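You operate a simulated robot arm through the tools that you are given. There is no shell and no other tool.

You are at the controls of a simulated robot arm. One attempt, no reset.

JOB
Oil the right chain over its whole length and wipe the oil mark off the purple bench.
Fine: stop pumping once it is oiled, oil no other chain, wipe with the pad and put it back, oil knob back to shut. Set down upright: blue pad. What is to be rubbed or washed off counts as gone when no trace of it is left.

It is judged by the outcome, as a careful person would: the job done as asked, and still so three seconds after it is handed in. It fails if anything else is knocked over, pushed out of place, dropped, spilled or broken.

ROBOT AND FRAMES
A 6-joint arm with a three-finger gripper, fixed in place. Base frame: the origin is at the foot of the arm, x ahead of it, y to its left, z up. Lengths are in mm, angles in rad, forces in N, time in s.
Its first joint turns from -2.897 to 2.897 rad. Payload 4.89 kg.
The tool frame sits at the grasp point between the pads (the TCP): z along the fingers, y along the line on which they close. The tips reach 30 mm beyond it. Largest opening 164 mm; the body of the gripper starts 125 mm behind the TCP.
Orientation is that of the tool frame in the base frame, as a unit quaternion [x, y, z, w]. With the fingers straight down and closing along the base's y, the tool's x points along the base's -x, its y along +y and its z along -z.

CONTROLS
- The arm moves only by the tool jog_arm. Its argument "commands" is a list of rows, each an object of numbers (a shift or turn left out is 0, a gripper value left out holds the last): "tx", "ty", "tz": the shift along the tool's x, y, z in units of 20 mm (1.0 is 20 mm); "rx", "ry", "rz": the turn, a rotation vector about the tool's x, y, z in units of 4 degrees (1.0 is 4 degrees); "claw": the closure in counts, from 0 (fully open) to 255 (shut). In form: [{"tx": .., "ty": .., "tz": .., "rx": .., "ry": .., "rz": .., "claw": ..}, ...]. A call has 1 to 20 rows; each row shifts and turns the commanded pose from where the row before left it, along the tool's axes as they then stand. A call with a number of a shift or a turn outside -1 to 1 is refused whole. A row lasts 0.2 s, in which the tool goes at most 50 mm and 0.15 rad; a call with a longer step from one row to the next is refused whole, and so is a gripper value outside its range. A pose out of reach is approached as far as the arm can. The call stops where the force on the tool passes 40 N (or 10 N more than at its start, if that is more) or the arm is blocked; 0.2 s more then pass. The fingers move at their own pace (about 108 mm/s each) and stop on an object; they squeeze with about 25 N. The grip force told is the motor's: it shows also when the fingers shut on nothing. Time passes only in rows, and 0.2 s behind the last, so rows that do not move let the fingers close. It gives the time, the measured TCP pose, the force on the tool (base axes), the opening and the grip force at its end, in the units of the frame above (readings bear some noise), with the torque about the TCP (base axes, N m) and any sound that the robot's microphone picked up.
- Cameras (640 x 400 px; columns grow to the right, rows downward): "scene" is fixed at [398, -649.7, 1617.4]; the picture's right is [0.90, 0.43, 0.00], its down [0.40, -0.85, -0.33] and it looks along [-0.14, 0.29, -0.95] (base axes); focal length 214 px, centre (320, 200). "wrist" rides on the gripper at [76, -2, -152] in the tool frame; the picture's right is [0.02, 1.00, 0.00], its down [-0.88, 0.02, -0.47] and it looks along [-0.47, 0.01, 0.88] (tool axes); focal length 247 px, centre (320, 200). There is no depth. A picture from a camera that has moved, and an enlarged one, comes with that camera's place and axes in the base frame and with its lens.
- capture(camera): a new picture of that camera. It takes no simulated time.
- move_column(by): slides the trunk up (or, below 0, down) by that many mm; the arm rides with it, the base frame stays. It gives what a move gives, with no picture.
- close_up(camera, box): a new picture of the part [left, top, right, bottom] of that camera's present view, enlarged. It takes no simulated time.
- hand_in(): hands the job in; it is judged then, once.

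Nothing tells you positions but the pictures and the camera data. Unless the task says otherwise, let go and move clear before handing in.

The tools are called after "Request:" as name(argument=value, ...) on one line, values as JSON. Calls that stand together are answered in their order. jog_arm: Moves the arm, as the interface text tells. Its arguments: {"type":"object","properties":{"commands":{"type":"array","items":{"type":"object","properties":{"tx":{"type":"number"},"ty":{"type":"number"},"tz":{"type":"number"},"rx":{"type":"number"},"ry":{"type":"number"},"rz":{"type":"number"},"claw":{"type":"number"}}}}},"required":["commands"]} The other tools are called the same way: move_column (by) slides the trunk up or down; capture (camera) takes a picture; close_up (camera, box) takes an enlarged picture of a part of a camera's view; hand_in () hands the job in.

At the start:

```text
t: 0.0
tcp_pos: [225.7, -506.3, 1291.1]
orientation: [-0.001, 1.0, 0.0, 0.0]
ft_force: [1.1, 0.1, -0.3]
wrist_torque: [-0.03, 0.04, -0.03]
grip_width: 164.1
gripper_force: 0.0
trunk travel left (down, up): [-175.0, 215.0]
```

scene: 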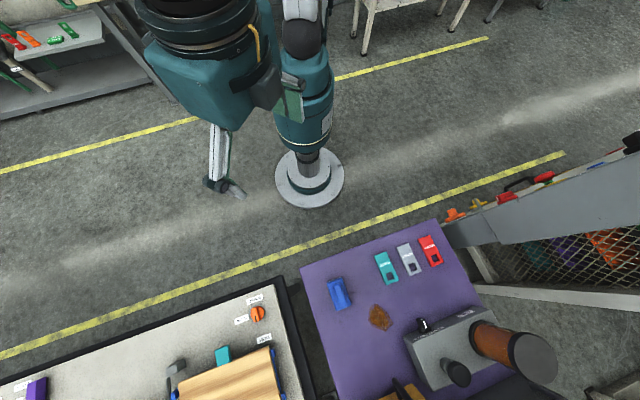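
wrist: 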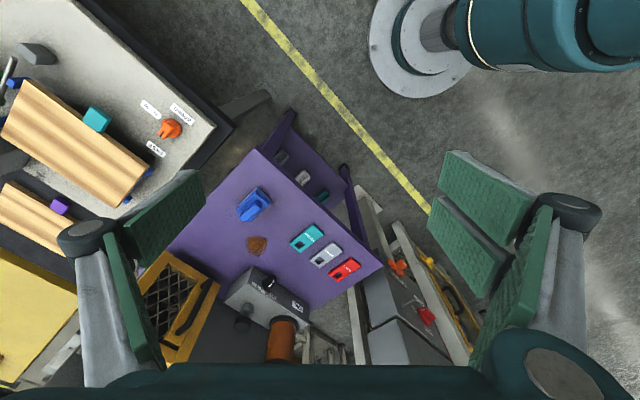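

I see a purple bench with a blue pad, three coloured boxes, a brown mark and an apparatus with cylinders, and a second bench with wooden items and an orange knob. I'll take enlarged views before moving anything.

Request:
close_up(camera="scene", box=[300, 200, 560, 400])

Request:
close_up(camera="scene", box=[140, 270, 320, 400])

Request:
close_up(camera="wrist", box=[0, 0, 240, 240])

Request:
close_up(camera="wrist", box=[140, 140, 400, 370])

```text
2.00 times, centred on (430, 300) of scene
camera zoom: at [398.0, -649.7, 1617.4], right [0.9, 0.43, 0.0], down [0.4, -0.85, -0.33], along [-0.14, 0.29, -0.95], focal length 429 px, centre (100, 0)
```

zoom: 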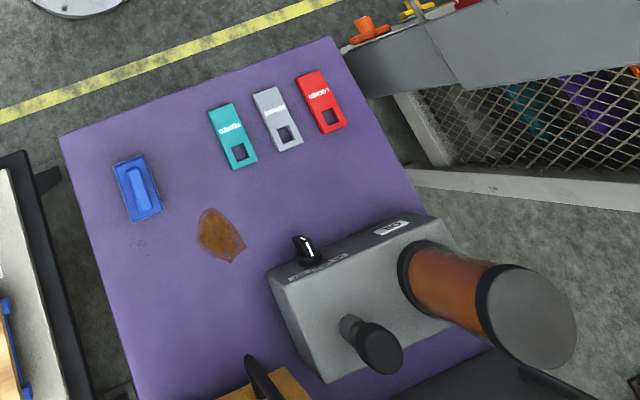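

```text
3.08 times, centred on (230, 335) of scene
camera zoom: at [398.0, -649.7, 1617.4], right [0.9, 0.43, 0.0], down [0.4, -0.85, -0.33], along [-0.14, 0.29, -0.95], focal length 660 px, centre (597, -215)
```

zoom: 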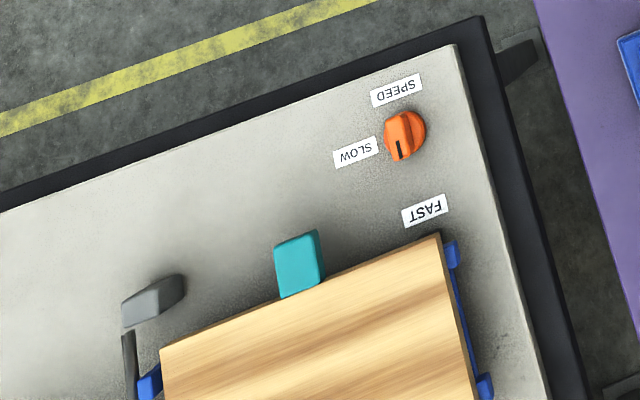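

```text
1.67 times, centred on (120, 120) of wrist
camera zoom: at [149.7, -508.9, 1443.3], right [-0.02, 1.0, 0.0], down [0.88, 0.02, 0.47], along [0.47, 0.01, -0.88], focal length 412 px, centre (653, 333)
```

zoom: 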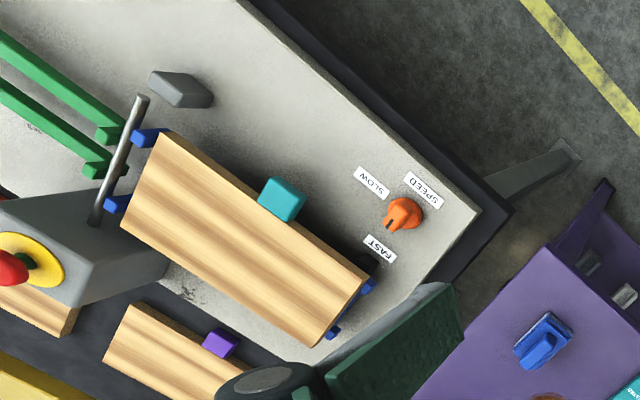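

```text
1.74 times, centred on (270, 255) of wrist
camera zoom: at [149.7, -508.9, 1443.3], right [-0.02, 1.0, 0.0], down [0.88, 0.02, 0.47], along [0.47, 0.01, -0.88], focal length 430 px, centre (407, 104)
```

zoom: 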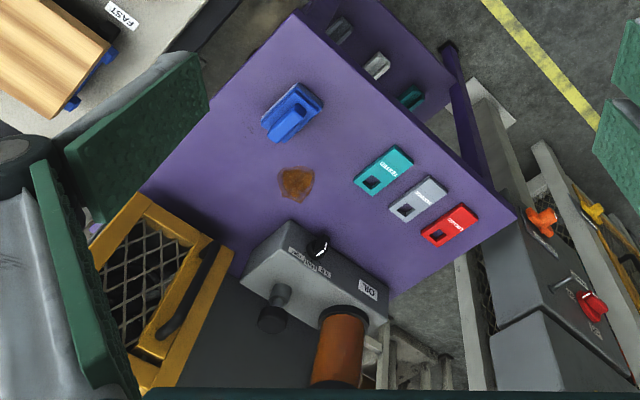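

The bench top sits at roughly z≈860, and the blue pad is near (475, -680). I can't see the chains yet, so I'll turn the wrist camera toward the far end of the bench.

Request:
jog_arm(commands=[{"rz": 1, "ry": -0.5}, {"rz": 1, "ry": -0.5}, {"rz": 1, "ry": -0.5}, {"rz": 1, "ry": -0.5}, {"rz": 1, "ry": -0.5}, {"rz": 1, "ry": -0.5}, {"rz": 1, "ry": -0.5}, {"rz": 1, "ry": -0.5}])

Request:
capture(camera="wrist")

Request:
capture(camera="scene")

```text
t: 2.0
tcp_pos: [236.7, -557.7, 1299.2]
orientation: [0.275, 0.952, 0.001, 0.138]
ft_force: [-0.7, -2.2, -1.5]
wrist_torque: [0.35, -0.06, 0.05]
grip_width: 163.8
gripper_force: 0.1
trunk travel left (down, up): [-175.0, 215.0]
stopped in row 8: the arm was blocked; the commanded pose is now the measured one
```

```text
taken
camera wrist: at [134.7, -509.0, 1426.0], right [0.51, 0.86, 0.07], down [0.6, -0.41, 0.69], along [0.62, -0.3, -0.72], focal length 247 px, centre (320, 200)
```

wrist: 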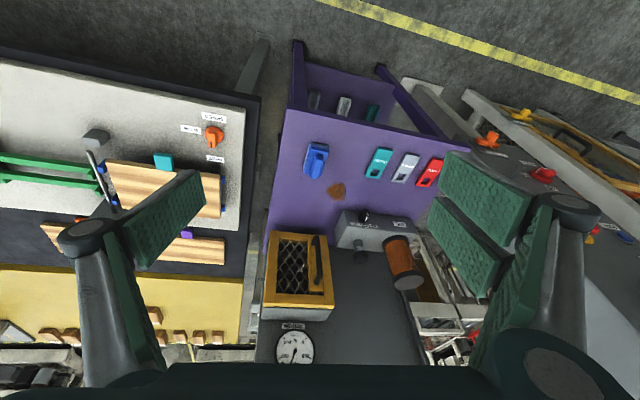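

```text
taken
```

scene: 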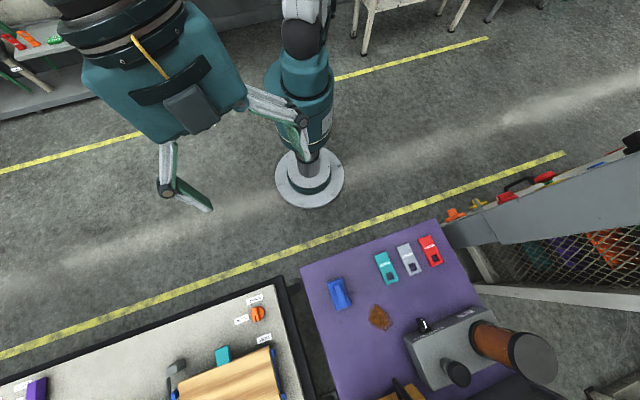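

The gripper turned but was blocked short of its final position. I'll enlarge the parts of this view I need to identify: the three labelled blocks, the oil box, and the mesh box and gauge behind it.

Request:
close_up(camera="wrist", box=[270, 60, 450, 180])

Request:
close_up(camera="wrist", box=[250, 180, 450, 370])

Request:
close_up(camera="wrist", box=[330, 170, 440, 240])

Request:
close_up(camera="wrist", box=[0, 100, 260, 300])

Request:
close_up(camera="wrist", box=[400, 80, 640, 260])

Request:
close_up(camera="scene", box=[370, 220, 450, 280])

Request:
close_up(camera="scene", box=[390, 300, 490, 370])

```text
3.33 times, centred on (360, 120) of wrist
camera zoom: at [134.7, -509.0, 1426.0], right [0.51, 0.86, 0.07], down [0.6, -0.41, 0.69], along [0.62, -0.3, -0.72], focal length 823 px, centre (187, 467)
```

zoom: 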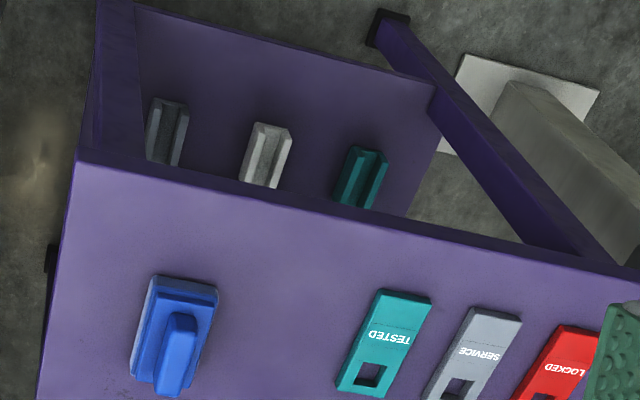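

```text
2.11 times, centred on (350, 275) of wrist
camera zoom: at [134.7, -509.0, 1426.0], right [0.51, 0.86, 0.07], down [0.6, -0.41, 0.69], along [0.62, -0.3, -0.72], focal length 520 px, centre (257, 42)
```

zoom: 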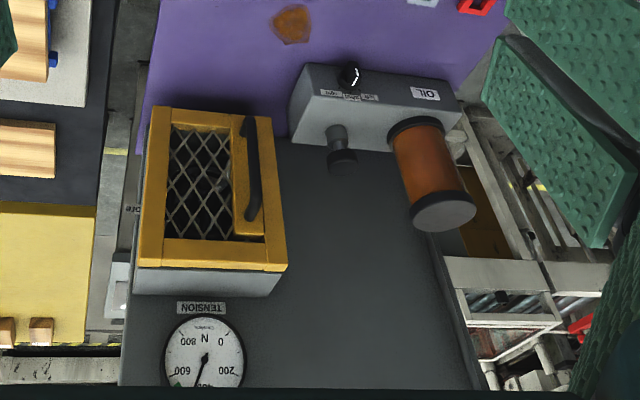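

```text
5.71 times, centred on (385, 205) of wrist
camera zoom: at [134.7, -509.0, 1426.0], right [0.51, 0.86, 0.07], down [0.6, -0.41, 0.69], along [0.62, -0.3, -0.72], focal length 1411 px, centre (-51, 171)
```

zoom: 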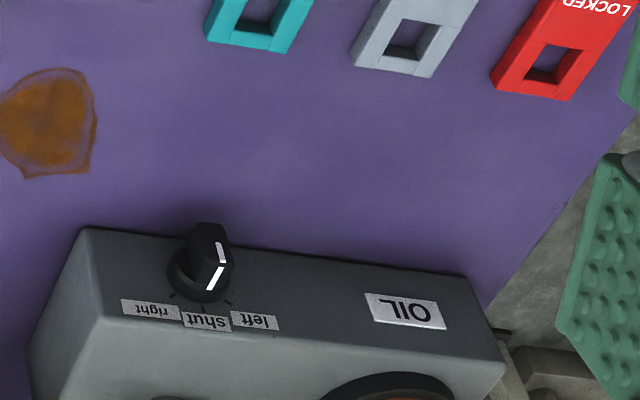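

```text
2.00 times, centred on (130, 200) of wrist
camera zoom: at [134.7, -509.0, 1426.0], right [0.51, 0.86, 0.07], down [0.6, -0.41, 0.69], along [0.62, -0.3, -0.72], focal length 494 px, centre (700, 200)
```

zoom: 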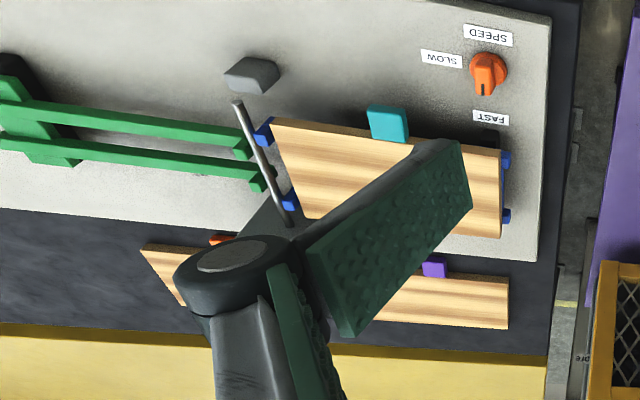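

```text
2.22 times, centred on (520, 170) of wrist
camera zoom: at [134.7, -509.0, 1426.0], right [0.51, 0.86, 0.07], down [0.6, -0.41, 0.69], along [0.62, -0.3, -0.72], focal length 549 px, centre (-124, 267)
```

zoom: 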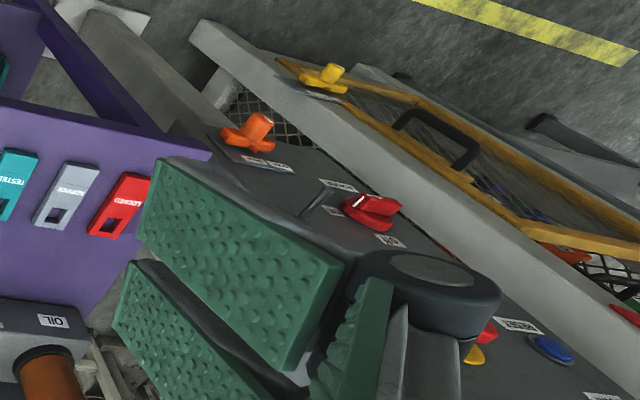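

```text
6.67 times, centred on (410, 250) of scene
camera zoom: at [398.0, -649.7, 1617.4], right [0.9, 0.43, 0.0], down [0.4, -0.85, -0.33], along [-0.14, 0.29, -0.95], focal length 1430 px, centre (-280, -133)
```

zoom: 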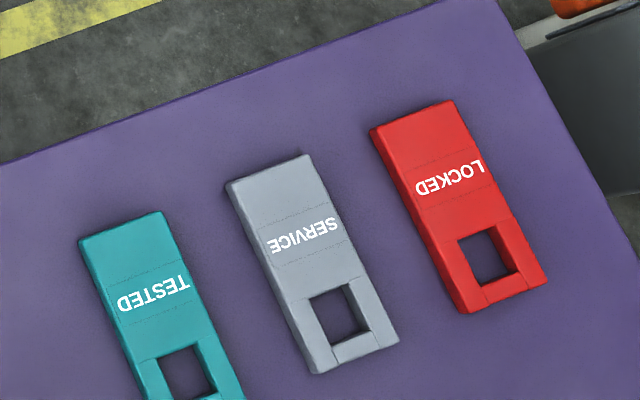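

```text
5.71 times, centred on (440, 335) of scene
camera zoom: at [398.0, -649.7, 1617.4], right [0.9, 0.43, 0.0], down [0.4, -0.85, -0.33], along [-0.14, 0.29, -0.95], focal length 1226 px, centre (-366, -571)
```

zoom: 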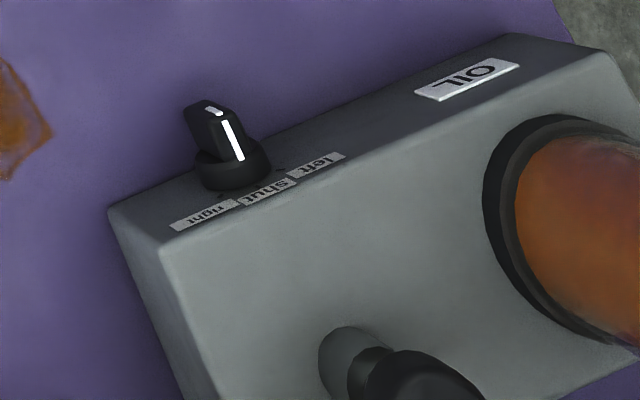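

The oil box is on the far side of the purple bench. It has a knob facing the robot (right / shut / left), a pump plunger on top, an orange reservoir, and a mesh guard beside it with a gauge behind. I'll move outward at height for a better look at the chains.

Request:
jog_arm(commands=[{"tx": -0.961, "tz": 0.276}, {"tx": -0.961, "tz": 0.276}, {"tx": -0.961, "tz": 0.276}, {"tx": -0.961, "tz": 0.276}, {"tx": -0.961, "tz": 0.276}, {"tx": -0.961, "tz": 0.276}])

Request:
capture(camera="wrist")

Request:
capture(camera="scene")

```text
t: 3.4
tcp_pos: [339.0, -613.5, 1296.9]
orientation: [0.274, 0.952, 0.0, 0.139]
ft_force: [-0.2, 2.3, 0.6]
wrist_torque: [-0.25, 0.04, -0.09]
grip_width: 164.2
gripper_force: 0.1
trunk travel left (down, up): [-175.0, 215.0]
```

```text
taken
camera wrist: at [236.0, -564.6, 1424.5], right [0.5, 0.86, 0.07], down [0.6, -0.41, 0.69], along [0.62, -0.31, -0.72], focal length 247 px, centre (320, 200)
```

wrist: 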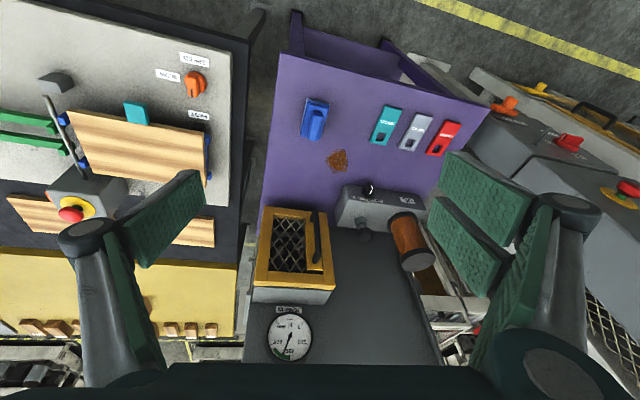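

```text
taken
```

scene: 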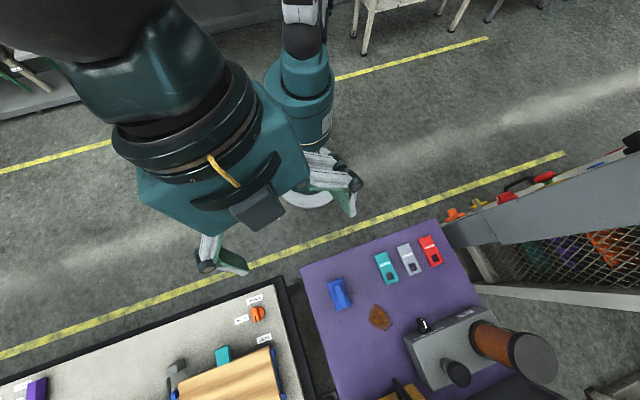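

Request:
close_up(camera="wrist", box=[240, 180, 450, 370])

Request:
close_up(camera="wrist", box=[250, 200, 340, 310])

Request:
close_up(camera="wrist", box=[330, 170, 440, 240])

Request:
close_up(camera="wrist", box=[280, 80, 380, 180])

```text
2.11 times, centred on (345, 275) of wrist
camera zoom: at [236.0, -564.6, 1424.5], right [0.5, 0.86, 0.07], down [0.6, -0.41, 0.69], along [0.62, -0.31, -0.72], focal length 520 px, centre (267, 42)
```

zoom: 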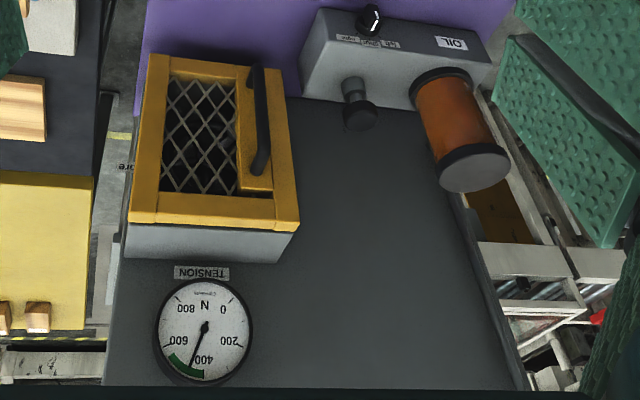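

```text
3.64 times, centred on (295, 255) of wrist
camera zoom: at [236.0, -564.6, 1424.5], right [0.5, 0.86, 0.07], down [0.6, -0.41, 0.69], along [0.62, -0.31, -0.72], focal length 898 px, centre (411, 0)
```

zoom: 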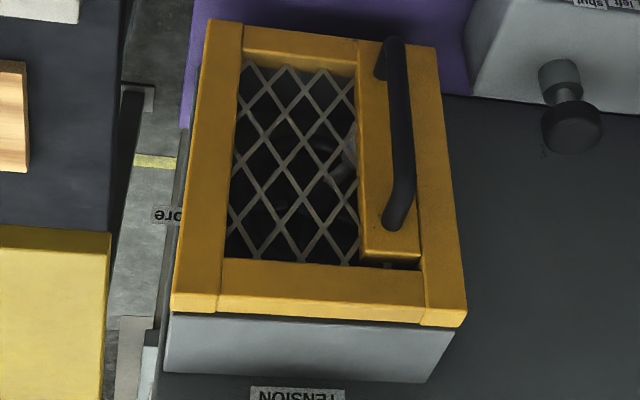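

```text
5.71 times, centred on (385, 205) of wrist
camera zoom: at [236.0, -564.6, 1424.5], right [0.5, 0.86, 0.07], down [0.6, -0.41, 0.69], along [0.62, -0.31, -0.72], focal length 1411 px, centre (-51, 171)
```

zoom: 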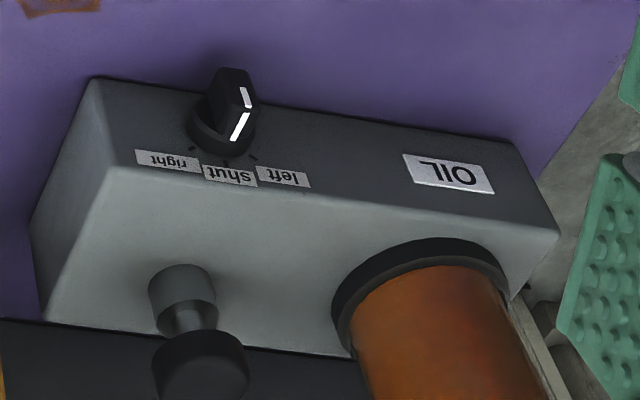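

```text
4.00 times, centred on (330, 130) of wrist
camera zoom: at [236.0, -564.6, 1424.5], right [0.5, 0.86, 0.07], down [0.6, -0.41, 0.69], along [0.62, -0.31, -0.72], focal length 988 px, centre (280, 480)
```

zoom: 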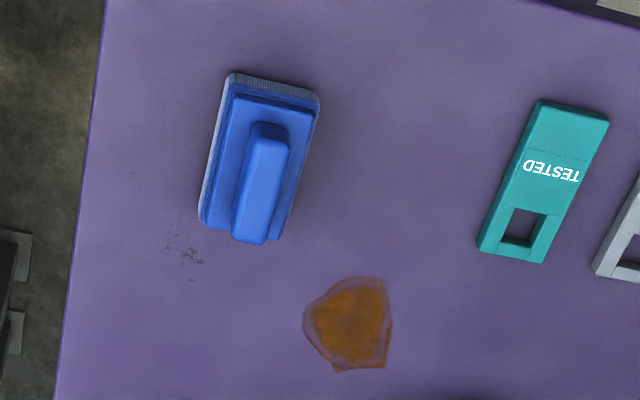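

The mesh guard has a black handle and the tension gauge is on the wall behind it, so the chains are probably inside that guard. I'll turn square to the bench and tilt up to look in from the front.

Request:
jog_arm(commands=[{"rx": 0.235, "rz": 0.817}, {"rx": 0.235, "rz": 0.817}, {"rx": 0.235, "rz": 0.817}, {"rx": 0.235, "rz": 0.817}, {"ry": -1, "tx": 0.5}, {"ry": -1, "tx": 0.5}, {"ry": -1, "tx": 0.5}, {"ry": -1, "tx": 0.5}, {"ry": -1, "tx": 0.5}, {"ry": -1, "tx": 0.5}])

Request:
capture(camera="wrist")

Request:
capture(camera="scene")

```text
t: 5.8
tcp_pos: [317.7, -621.7, 1283.0]
orientation: [0.372, 0.868, -0.095, 0.316]
ft_force: [-0.5, 0.9, 0.6]
wrist_torque: [0.01, 0.03, -0.03]
grip_width: 164.0
gripper_force: 0.1
trunk travel left (down, up): [-175.0, 215.0]
stopped in row 10: the arm was blocked; the commanded pose is now the measured one
```

```text
taken
camera wrist: at [204.5, -519.5, 1355.5], right [0.69, 0.72, 0.06], down [0.25, -0.31, 0.92], along [0.68, -0.62, -0.4], focal length 247 px, centre (320, 200)
```

wrist: 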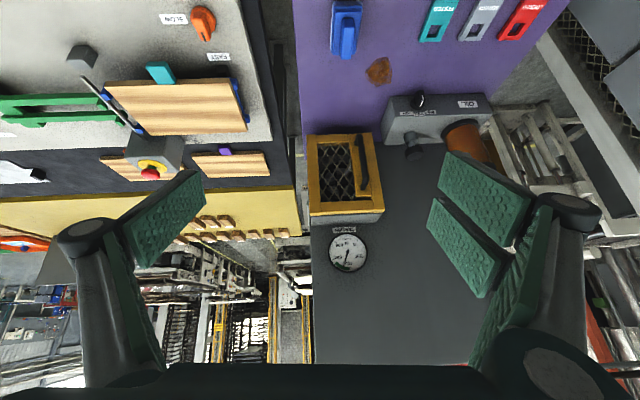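

```text
taken
```

scene: 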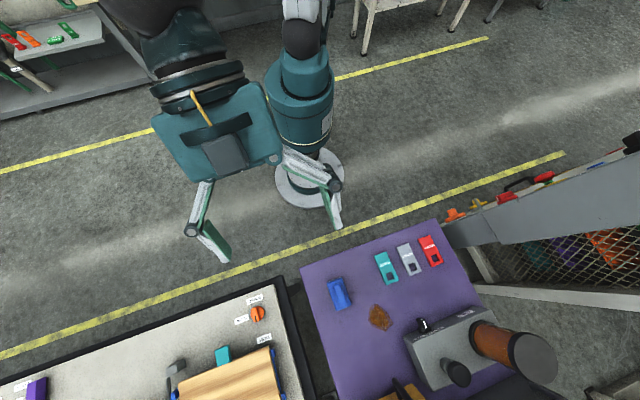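

The wall behind the bench is vertical and the guard box sticks out from it. I'll level the tool, square it to the bench, and lower it in front of the guard to see inside.

Request:
jog_arm(commands=[{"rx": 0.44, "rz": -0.26}, {"rx": 0.44, "rz": -0.26}, {"tx": 0.4175, "ty": 0.419, "tz": 0.955}, {"tx": 0.4175, "ty": 0.419, "tz": 0.955}, {"tx": 0.4175, "ty": 0.419, "tz": 0.955}, {"tx": 0.4175, "ty": 0.419, "tz": 0.955}, {"tx": 0.4175, "ty": 0.419, "tz": 0.955}, {"tx": 0.4175, "ty": 0.419, "tz": 0.955}, {"tx": 0.4175, "ty": 0.419, "tz": 0.955}, {"tx": 0.4175, "ty": 0.419, "tz": 0.955}])

Request:
capture(camera="wrist")

Request:
capture(camera="scene")

```text
t: 8.0
tcp_pos: [394.0, -605.0, 1122.1]
orientation: [0.366, 0.871, -0.127, 0.303]
ft_force: [-1.3, 0.5, 0.3]
wrist_torque: [-0.03, -0.04, -0.04]
grip_width: 164.0
gripper_force: 0.1
trunk travel left (down, up): [-175.0, 215.0]
```

```text
taken
camera wrist: at [285.5, -497.2, 1195.1], right [0.7, 0.71, -0.01], down [0.29, -0.27, 0.92], along [0.65, -0.65, -0.4], focal length 247 px, centre (320, 200)
```

wrist: 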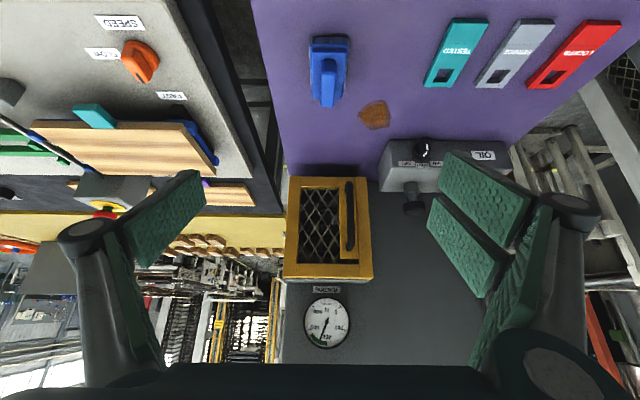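

```text
taken
```

scene: 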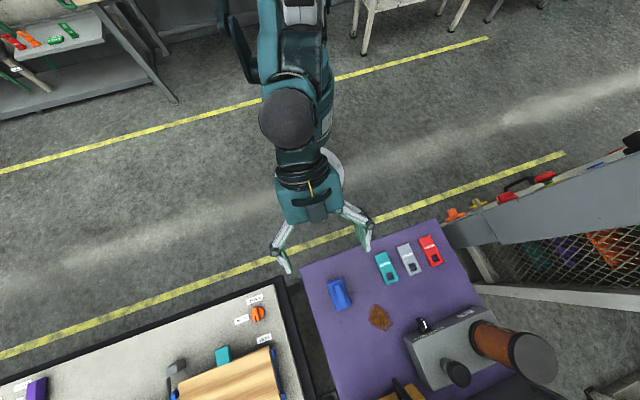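

Request:
jog_arm(commands=[{"tx": 0.4175, "ty": 0.419, "tz": 0.955}, {"tx": 0.4175, "ty": 0.419, "tz": 0.955}, {"tx": 0.4175, "ty": 0.419, "tz": 0.955}, {"tx": 0.4175, "ty": 0.419, "tz": 0.955}, {"tx": 0.4175, "ty": 0.2, "tz": 0.955}, {"ry": -1}, {"ry": -1}, {"ry": -1}, {"ry": -1}])

Request:
capture(camera="wrist")

Request:
capture(camera="scene")

```text
t: 10.0
tcp_pos: [440.6, -598.7, 1021.4]
orientation: [0.345, 0.82, -0.177, 0.421]
ft_force: [0.1, -0.1, 0.2]
wrist_torque: [-0.03, 0.0, -0.05]
grip_width: 164.1
gripper_force: 0.1
trunk travel left (down, up): [-175.0, 215.0]
```

```text
taken
camera wrist: at [321.8, -479.8, 1048.4], right [0.71, 0.71, -0.02], down [0.1, -0.08, 0.99], along [0.7, -0.7, -0.13], focal length 247 px, centre (320, 200)
```

wrist: 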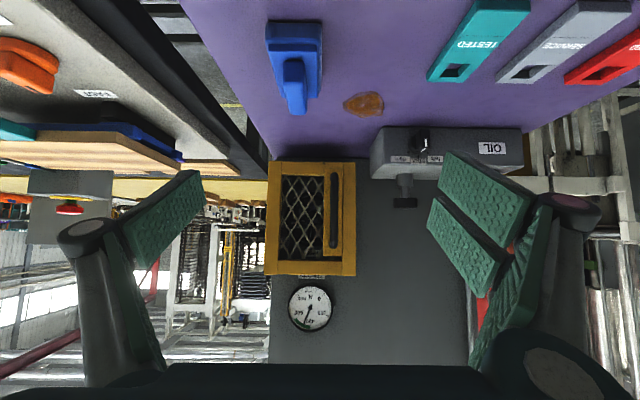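

```text
taken
```

scene: 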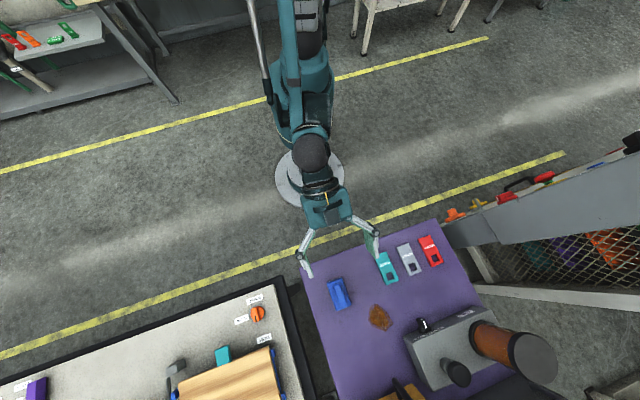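

Request:
close_up(camera="wrist", box=[255, 145, 375, 285])

Request:
close_up(camera="wrist", box=[360, 110, 540, 220])

Request:
close_up(camera="wrist", box=[280, 160, 350, 275])

Request:
close_up(camera="wrist", box=[250, 260, 480, 370])

```text
2.86 times, centred on (315, 215) of wrist
camera zoom: at [321.8, -479.8, 1048.4], right [0.71, 0.71, -0.02], down [0.1, -0.08, 0.99], along [0.7, -0.7, -0.13], focal length 706 px, centre (334, 157)
```

zoom: 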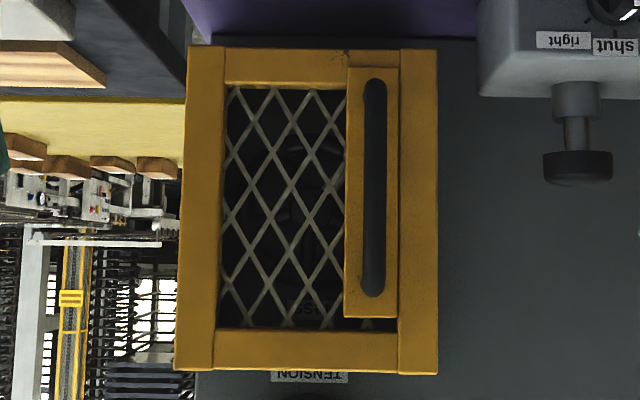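

```text
3.56 times, centred on (450, 165) of wrist
camera zoom: at [321.8, -479.8, 1048.4], right [0.71, 0.71, -0.02], down [0.1, -0.08, 0.99], along [0.7, -0.7, -0.13], focal length 878 px, centre (-142, 324)
```

zoom: 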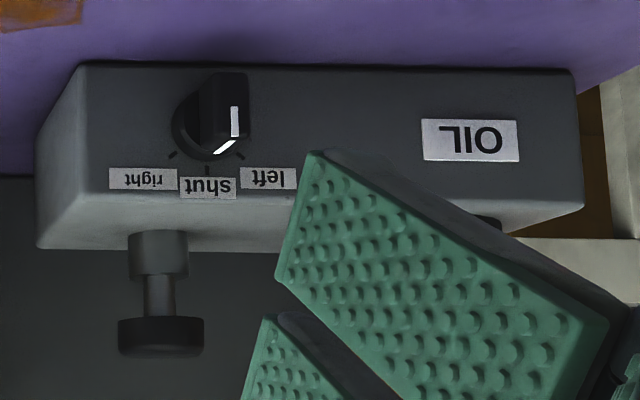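

```text
3.48 times, centred on (315, 218) of wrist
camera zoom: at [321.8, -479.8, 1048.4], right [0.71, 0.71, -0.02], down [0.1, -0.08, 0.99], along [0.7, -0.7, -0.13], focal length 859 px, centre (337, 139)
```

zoom: 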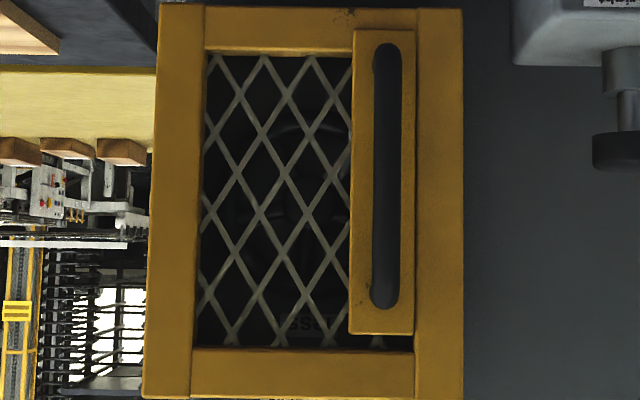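

```text
2.78 times, centred on (365, 315) of wrist
camera zoom: at [321.8, -479.8, 1048.4], right [0.71, 0.71, -0.02], down [0.1, -0.08, 0.99], along [0.7, -0.7, -0.13], focal length 687 px, centre (195, -120)
```

zoom: 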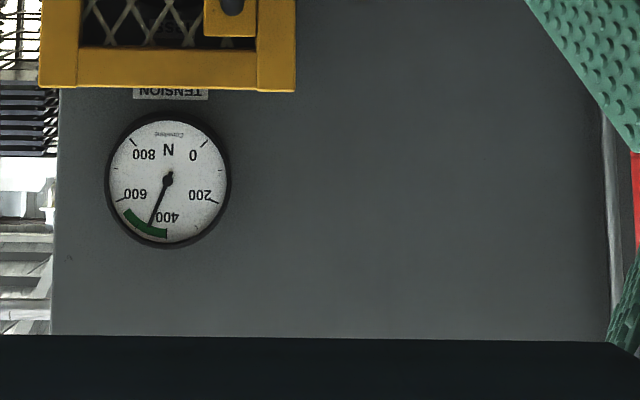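

Through the mesh I can only see something wheel-like, so the chains may be higher up the wall. I'll tilt the camera up to check.

Request:
jog_arm(commands=[{"ry": -1}, {"ry": -1}, {"ry": -1}, {"ry": -1}, {"ry": -1}, {"ry": -1}, {"ry": -1}, {"ry": -1}])

Request:
capture(camera="wrist")

Request:
capture(camera="scene")

```text
t: 11.8
tcp_pos: [459.3, -633.3, 1112.1]
orientation: [0.284, 0.674, -0.265, 0.629]
ft_force: [-0.3, 0.4, 0.3]
wrist_torque: [0.03, 0.04, -0.01]
grip_width: 163.8
gripper_force: 0.0
out of reach, approached as far as the arm can: row 4, 5, 6, 7, 8
trunk travel left (down, up): [-175.0, 215.0]
```

```text
taken
camera wrist: at [348.5, -523.6, 1046.7], right [0.71, 0.7, -0.02], down [-0.28, 0.31, 0.91], along [0.64, -0.64, 0.41], focal length 247 px, centre (320, 200)
```

wrist: 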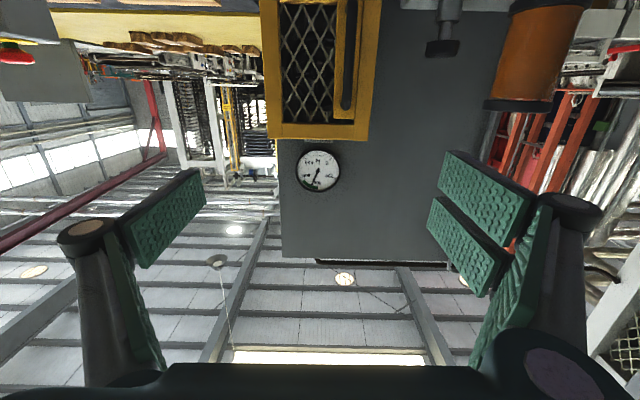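

```text
taken
```

scene: 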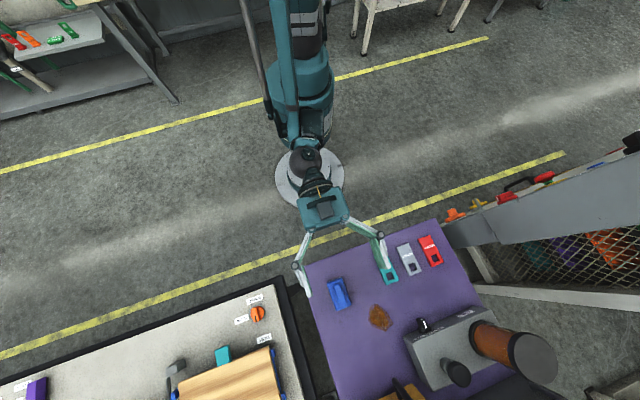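

Request:
close_up(camera="wrist", box=[260, 0, 380, 145])

Request:
close_up(camera="wrist", box=[275, 0, 345, 125])

Request:
close_up(camera="wrist", box=[380, 0, 620, 120])

```text
2.76 times, centred on (320, 72) of wrist
camera zoom: at [348.5, -523.6, 1046.7], right [0.71, 0.7, -0.02], down [-0.28, 0.31, 0.91], along [0.64, -0.64, 0.41], focal length 681 px, centre (320, 552)
```

zoom: 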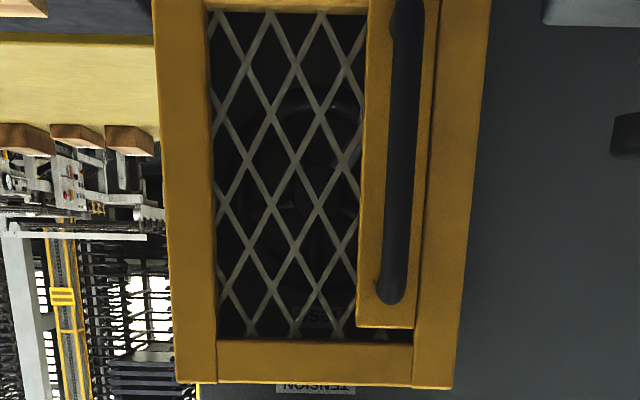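

```text
3.20 times, centred on (310, 62) of wrist
camera zoom: at [348.5, -523.6, 1046.7], right [0.71, 0.7, -0.02], down [-0.28, 0.31, 0.91], along [0.64, -0.64, 0.41], focal length 790 px, centre (352, 640)
```

zoom: 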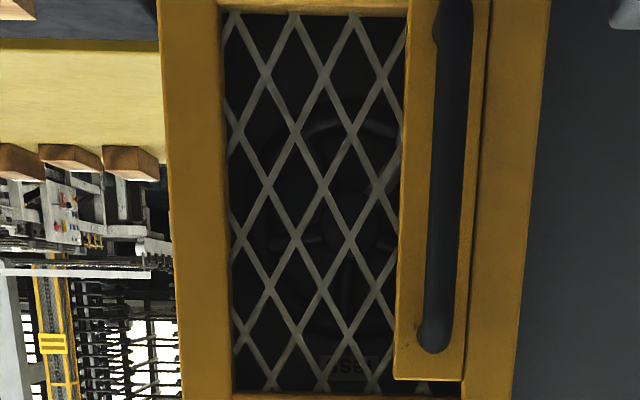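

```text
2.67 times, centred on (500, 60) of wrist
camera zoom: at [348.5, -523.6, 1046.7], right [0.71, 0.7, -0.02], down [-0.28, 0.31, 0.91], along [0.64, -0.64, 0.41], focal length 659 px, centre (-160, 573)
```

zoom: 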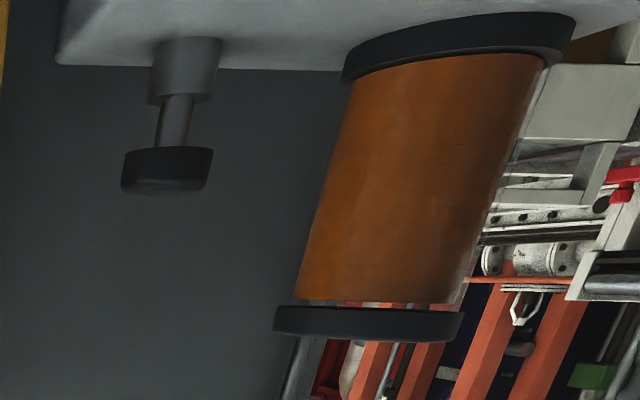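

The wall above the guard is bare, so whatever matters is behind the mesh. I'll tilt back down and bring the camera closer to it.

Request:
jog_arm(commands=[{"ry": 1}, {"ry": 1}, {"ry": 1}, {"ry": 1}, {"ry": 1}, {"ry": 1}, {"ry": 1}, {"ry": 1}, {"tx": -0.1325, "tz": 0.8275}, {"tx": -0.1325, "tz": 0.8275}, {"tx": -0.1325, "tz": 0.8275}, {"tx": -0.1325, "tz": 0.8275}, {"tx": -0.1325, "tz": 0.8275}, {"tx": -0.1325, "tz": 0.8275}, {"tx": -0.1325, "tz": 0.8275}, {"tx": -0.1325, "tz": 0.8275}])

Request:
capture(camera="wrist")

Request:
close_up(camera="wrist", box=[240, 100, 400, 300])

Request:
capture(camera="scene")

```text
t: 15.2
tcp_pos: [543.2, -720.2, 1052.7]
orientation: [0.344, 0.821, -0.176, 0.421]
ft_force: [-0.8, 0.9, 0.4]
wrist_torque: [-0.01, 0.01, -0.01]
grip_width: 164.1
gripper_force: 0.0
trunk travel left (down, up): [-175.0, 215.0]
```

```text
taken
camera wrist: at [424.1, -601.4, 1079.8], right [0.71, 0.71, -0.02], down [0.1, -0.08, 0.99], along [0.7, -0.7, -0.13], focal length 247 px, centre (320, 200)
```

wrist: 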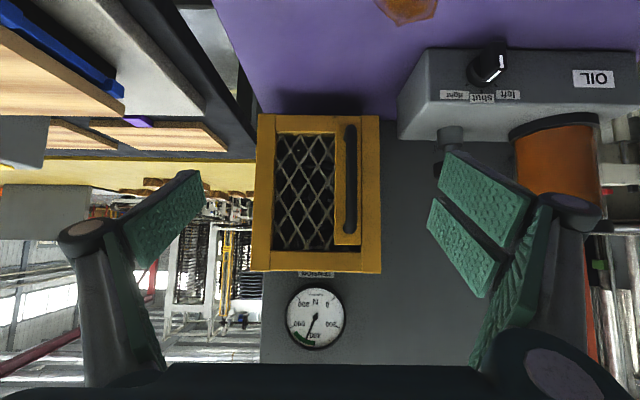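

```text
2.00 times, centred on (320, 200) of wrist
camera zoom: at [424.1, -601.4, 1079.8], right [0.71, 0.71, -0.02], down [0.1, -0.08, 0.99], along [0.7, -0.7, -0.13], focal length 494 px, centre (320, 200)
```

zoom: 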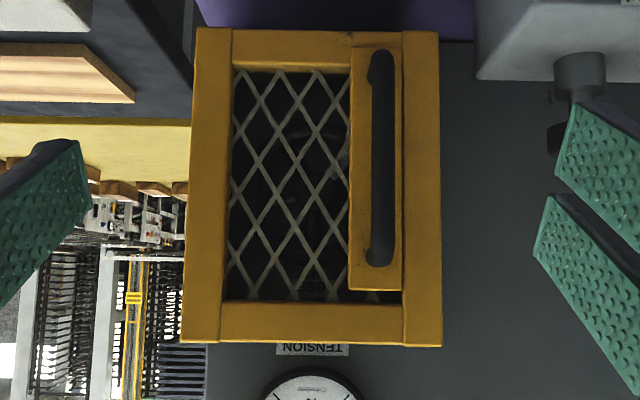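

```text
taken
```

scene: 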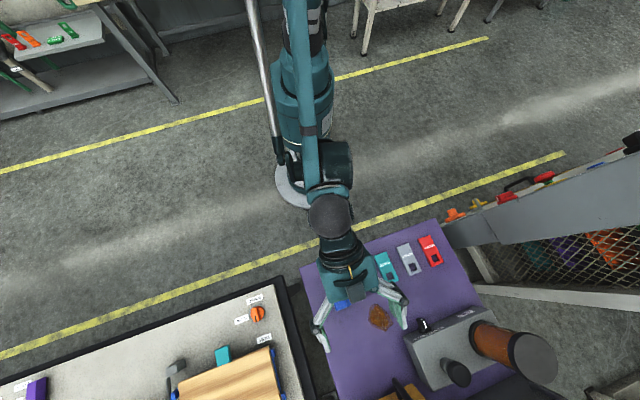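

Request:
close_up(camera="wrist", box=[270, 130, 340, 255])

Request:
close_up(camera="wrist", box=[250, 105, 385, 190])

Request:
close_up(camera="wrist", box=[385, 30, 530, 190])

```text
3.20 times, centred on (305, 192) of wrist
camera zoom: at [424.1, -601.4, 1079.8], right [0.71, 0.71, -0.02], down [0.1, -0.08, 0.99], along [0.7, -0.7, -0.13], focal length 790 px, centre (368, 224)
```

zoom: 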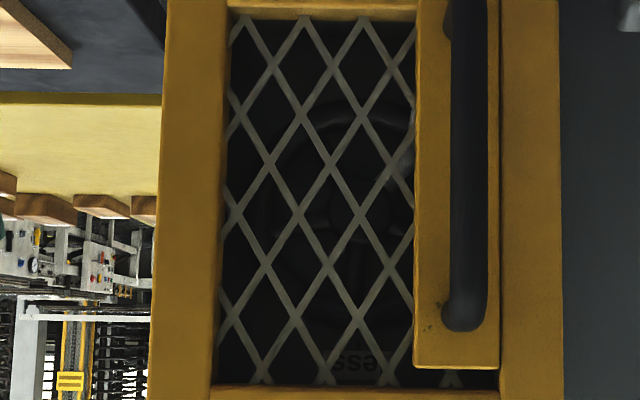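

```text
4.71 times, centred on (318, 148) of wrist
camera zoom: at [424.1, -601.4, 1079.8], right [0.71, 0.71, -0.02], down [0.1, -0.08, 0.99], along [0.7, -0.7, -0.13], focal length 1162 px, centre (332, 447)
```

zoom: 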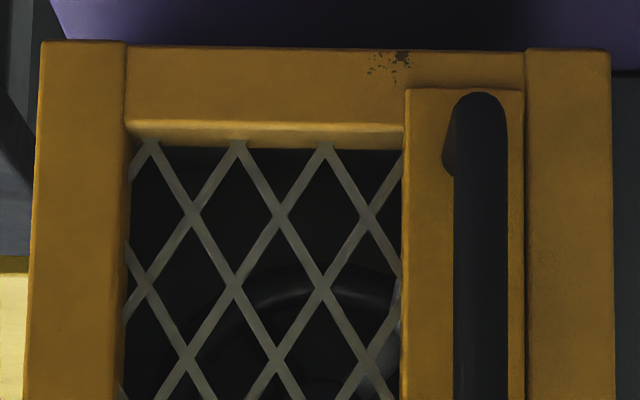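

```text
2.50 times, centred on (458, 110) of wrist
camera zoom: at [424.1, -601.4, 1079.8], right [0.71, 0.71, -0.02], down [0.1, -0.08, 0.99], along [0.7, -0.7, -0.13], focal length 617 px, centre (-24, 425)
```

zoom: 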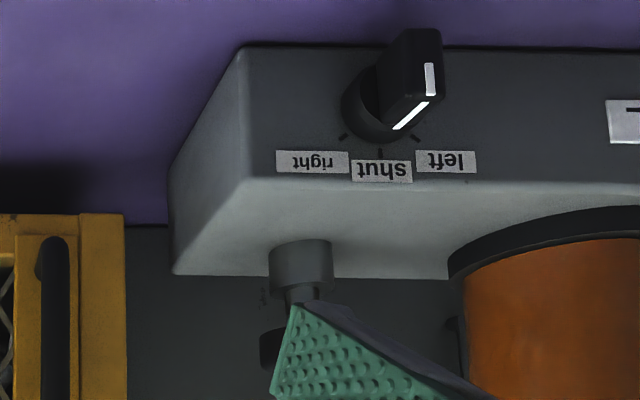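

The wheel behind the mesh is the tension handwheel (it has "more" and "less" labels), so it isn't part of this job, and the oil knob already points at "shut". I'll back away and look at the front and underside of the bench for the chains.

Request:
jog_arm(commands=[{"tx": 0.872, "tz": -0.741, "ty": 0.32}, {"tx": 0.872, "tz": -0.741, "ty": 0.32}, {"tx": 0.872, "tz": -0.741, "ty": 0.32}, {"tx": 0.872, "tz": -0.741, "ty": 0.32}, {"tx": 0.872, "tz": -0.741, "ty": 0.32}, {"tx": 0.872, "tz": -0.741, "ty": 0.32}, {"tx": 0.872, "tz": -0.741, "ty": 0.32}, {"tx": 0.872, "tz": -0.741, "ty": 0.32}, {"tx": 0.872, "tz": -0.741, "ty": 0.32}, {"tx": 0.872, "tz": -0.741, "ty": 0.32}, {"tx": 0.872, "tz": -0.741, "ty": 0.32}, {"tx": 0.872, "tz": -0.741, "ty": 0.32}, {"tx": 0.872, "tz": -0.741, "ty": 0.32}, {"tx": 0.872, "tz": -0.741, "ty": 0.32}, {"tx": 0.872, "tz": -0.741, "ty": 0.32}])

Request:
capture(camera="wrist")

Request:
capture(camera="scene")

```text
t: 18.4
tcp_pos: [383.8, -422.3, 1008.8]
orientation: [0.345, 0.821, -0.176, 0.419]
ft_force: [0.0, -1.2, -1.2]
wrist_torque: [0.07, 0.03, 0.03]
grip_width: 163.9
gripper_force: 0.1
out of reach, approached as far as the arm can: row 12, 13, 14, 15
trunk travel left (down, up): [-175.0, 215.0]
```

```text
taken
camera wrist: at [265.2, -302.8, 1035.8], right [0.71, 0.71, -0.02], down [0.11, -0.08, 0.99], along [0.7, -0.7, -0.13], focal length 247 px, centre (320, 200)
```

wrist: 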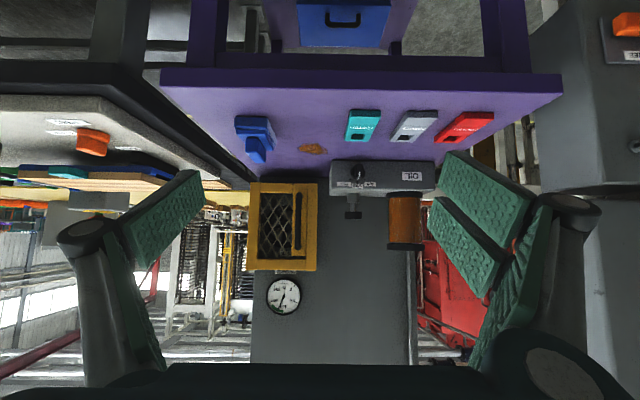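

```text
taken
```

scene: 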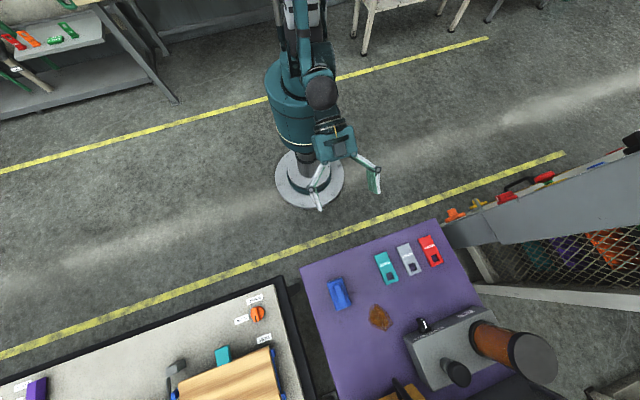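

There's a blue panel with a black handle under the purple bench. I'll tilt down to look at it.

Request:
jog_arm(commands=[{"ry": 1}, {"ry": 1}, {"ry": 1}, {"ry": 1}, {"ry": 1}, {"ry": 1}, {"ry": 1}, {"ry": 1}])

Request:
capture(camera="wrist")

Request:
capture(camera="scene")

```text
t: 20.2
tcp_pos: [383.8, -420.9, 1008.4]
orientation: [0.38, 0.905, -0.075, 0.178]
ft_force: [-0.3, -0.5, 0.0]
wrist_torque: [-0.03, -0.04, 0.01]
grip_width: 164.2
gripper_force: 0.0
trunk travel left (down, up): [-175.0, 215.0]
```

```text
taken
camera wrist: at [293.1, -331.6, 1122.0], right [0.7, 0.71, -0.01], down [0.46, -0.44, 0.77], along [0.55, -0.54, -0.64], focal length 247 px, centre (320, 200)
```

wrist: 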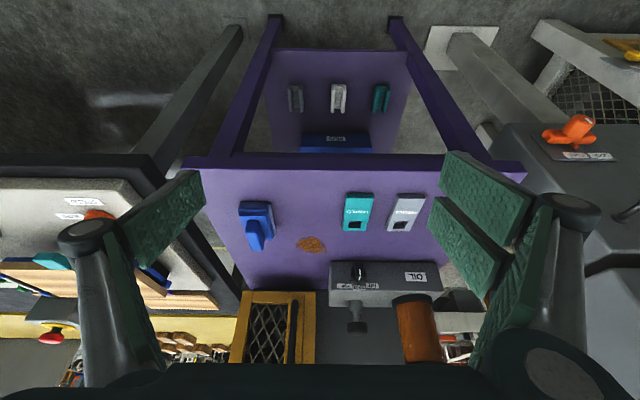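

```text
taken
```

scene: 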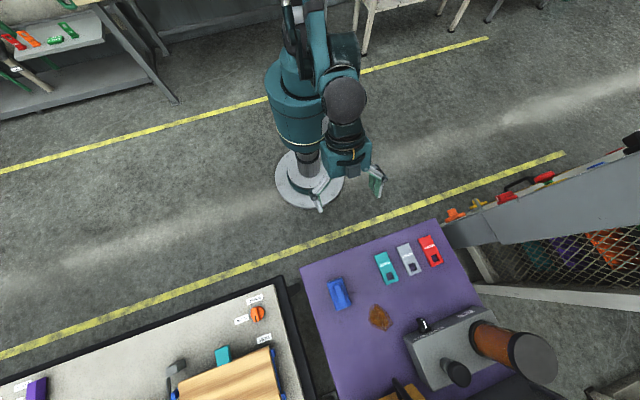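

Request:
close_up(camera="wrist", box=[240, 30, 440, 165])

Request:
close_up(camera="wrist", box=[220, 250, 460, 370])

```text
2.96 times, centred on (340, 98) of wrist
camera zoom: at [293.1, -331.6, 1122.0], right [0.7, 0.71, -0.01], down [0.46, -0.44, 0.77], along [0.55, -0.54, -0.64], focal length 732 px, centre (261, 504)
```

zoom: 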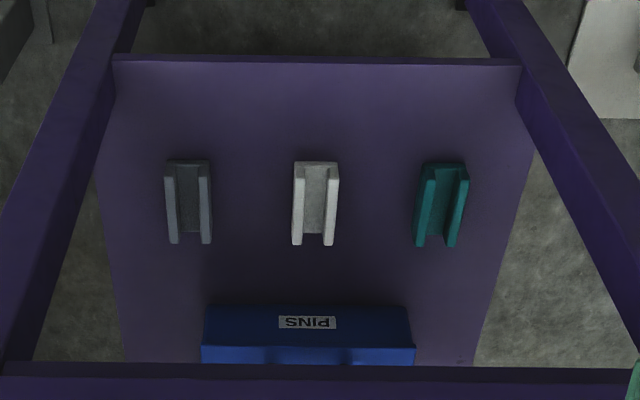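

```text
2.67 times, centred on (340, 310) of wrist
camera zoom: at [293.1, -331.6, 1122.0], right [0.7, 0.71, -0.01], down [0.46, -0.44, 0.77], along [0.55, -0.54, -0.64], focal length 659 px, centre (267, -93)
```

zoom: 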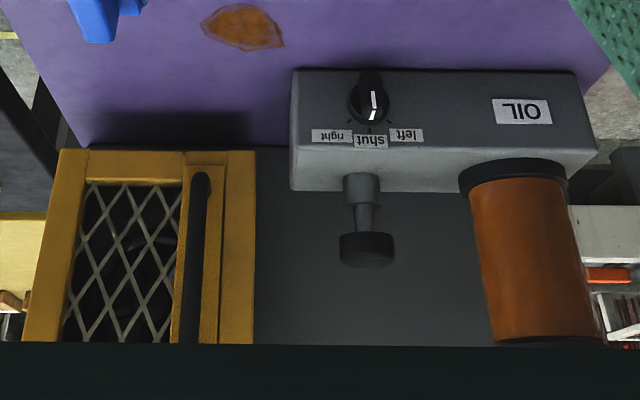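

Under the bench there are only V-blocks and a bin labelled "PINS". I'll rise and look at the right side of the machine, where I saw the "more" label.

Request:
jog_arm(commands=[{"tx": -0.775, "tz": -0.81, "ty": -0.96}, {"tx": -0.775, "tz": -0.81, "ty": -0.96}, {"tx": -0.775, "tz": -0.81, "ty": -0.96}, {"tx": -0.775, "tz": -0.81, "ty": -0.96}, {"tx": -0.775, "tz": -0.81, "ty": -0.96}, {"tx": -0.775, "tz": -0.81, "ty": -0.96}, {"tx": -0.775, "tz": -0.81, "ty": -0.96}, {"tx": -0.775, "tz": -0.81, "ty": -0.96}, {"tx": -0.775, "tz": -0.81, "ty": -0.96}, {"tx": -0.775, "tz": -0.81, "ty": -0.96}, {"tx": -0.775, "tz": -0.81, "ty": -0.96}, {"tx": -0.775, "tz": -0.81, "ty": -0.96}])

Request:
capture(camera="wrist")

Request:
capture(camera="scene")

```text
t: 22.8
tcp_pos: [288.4, -651.8, 1259.4]
orientation: [0.379, 0.905, -0.074, 0.178]
ft_force: [0.1, 1.0, -0.7]
wrist_torque: [-0.11, 0.04, -0.03]
grip_width: 164.1
gripper_force: 0.1
trunk travel left (down, up): [-175.0, 215.0]
```

```text
taken
camera wrist: at [197.9, -562.4, 1372.1], right [0.7, 0.71, -0.01], down [0.46, -0.44, 0.77], along [0.55, -0.54, -0.64], focal length 247 px, centre (320, 200)
```

wrist: 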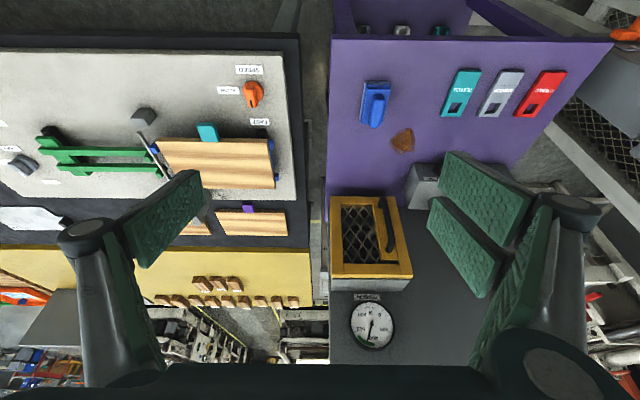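

```text
taken
```

scene: 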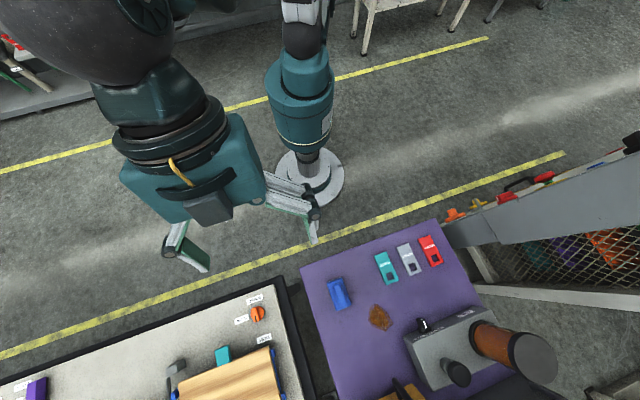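

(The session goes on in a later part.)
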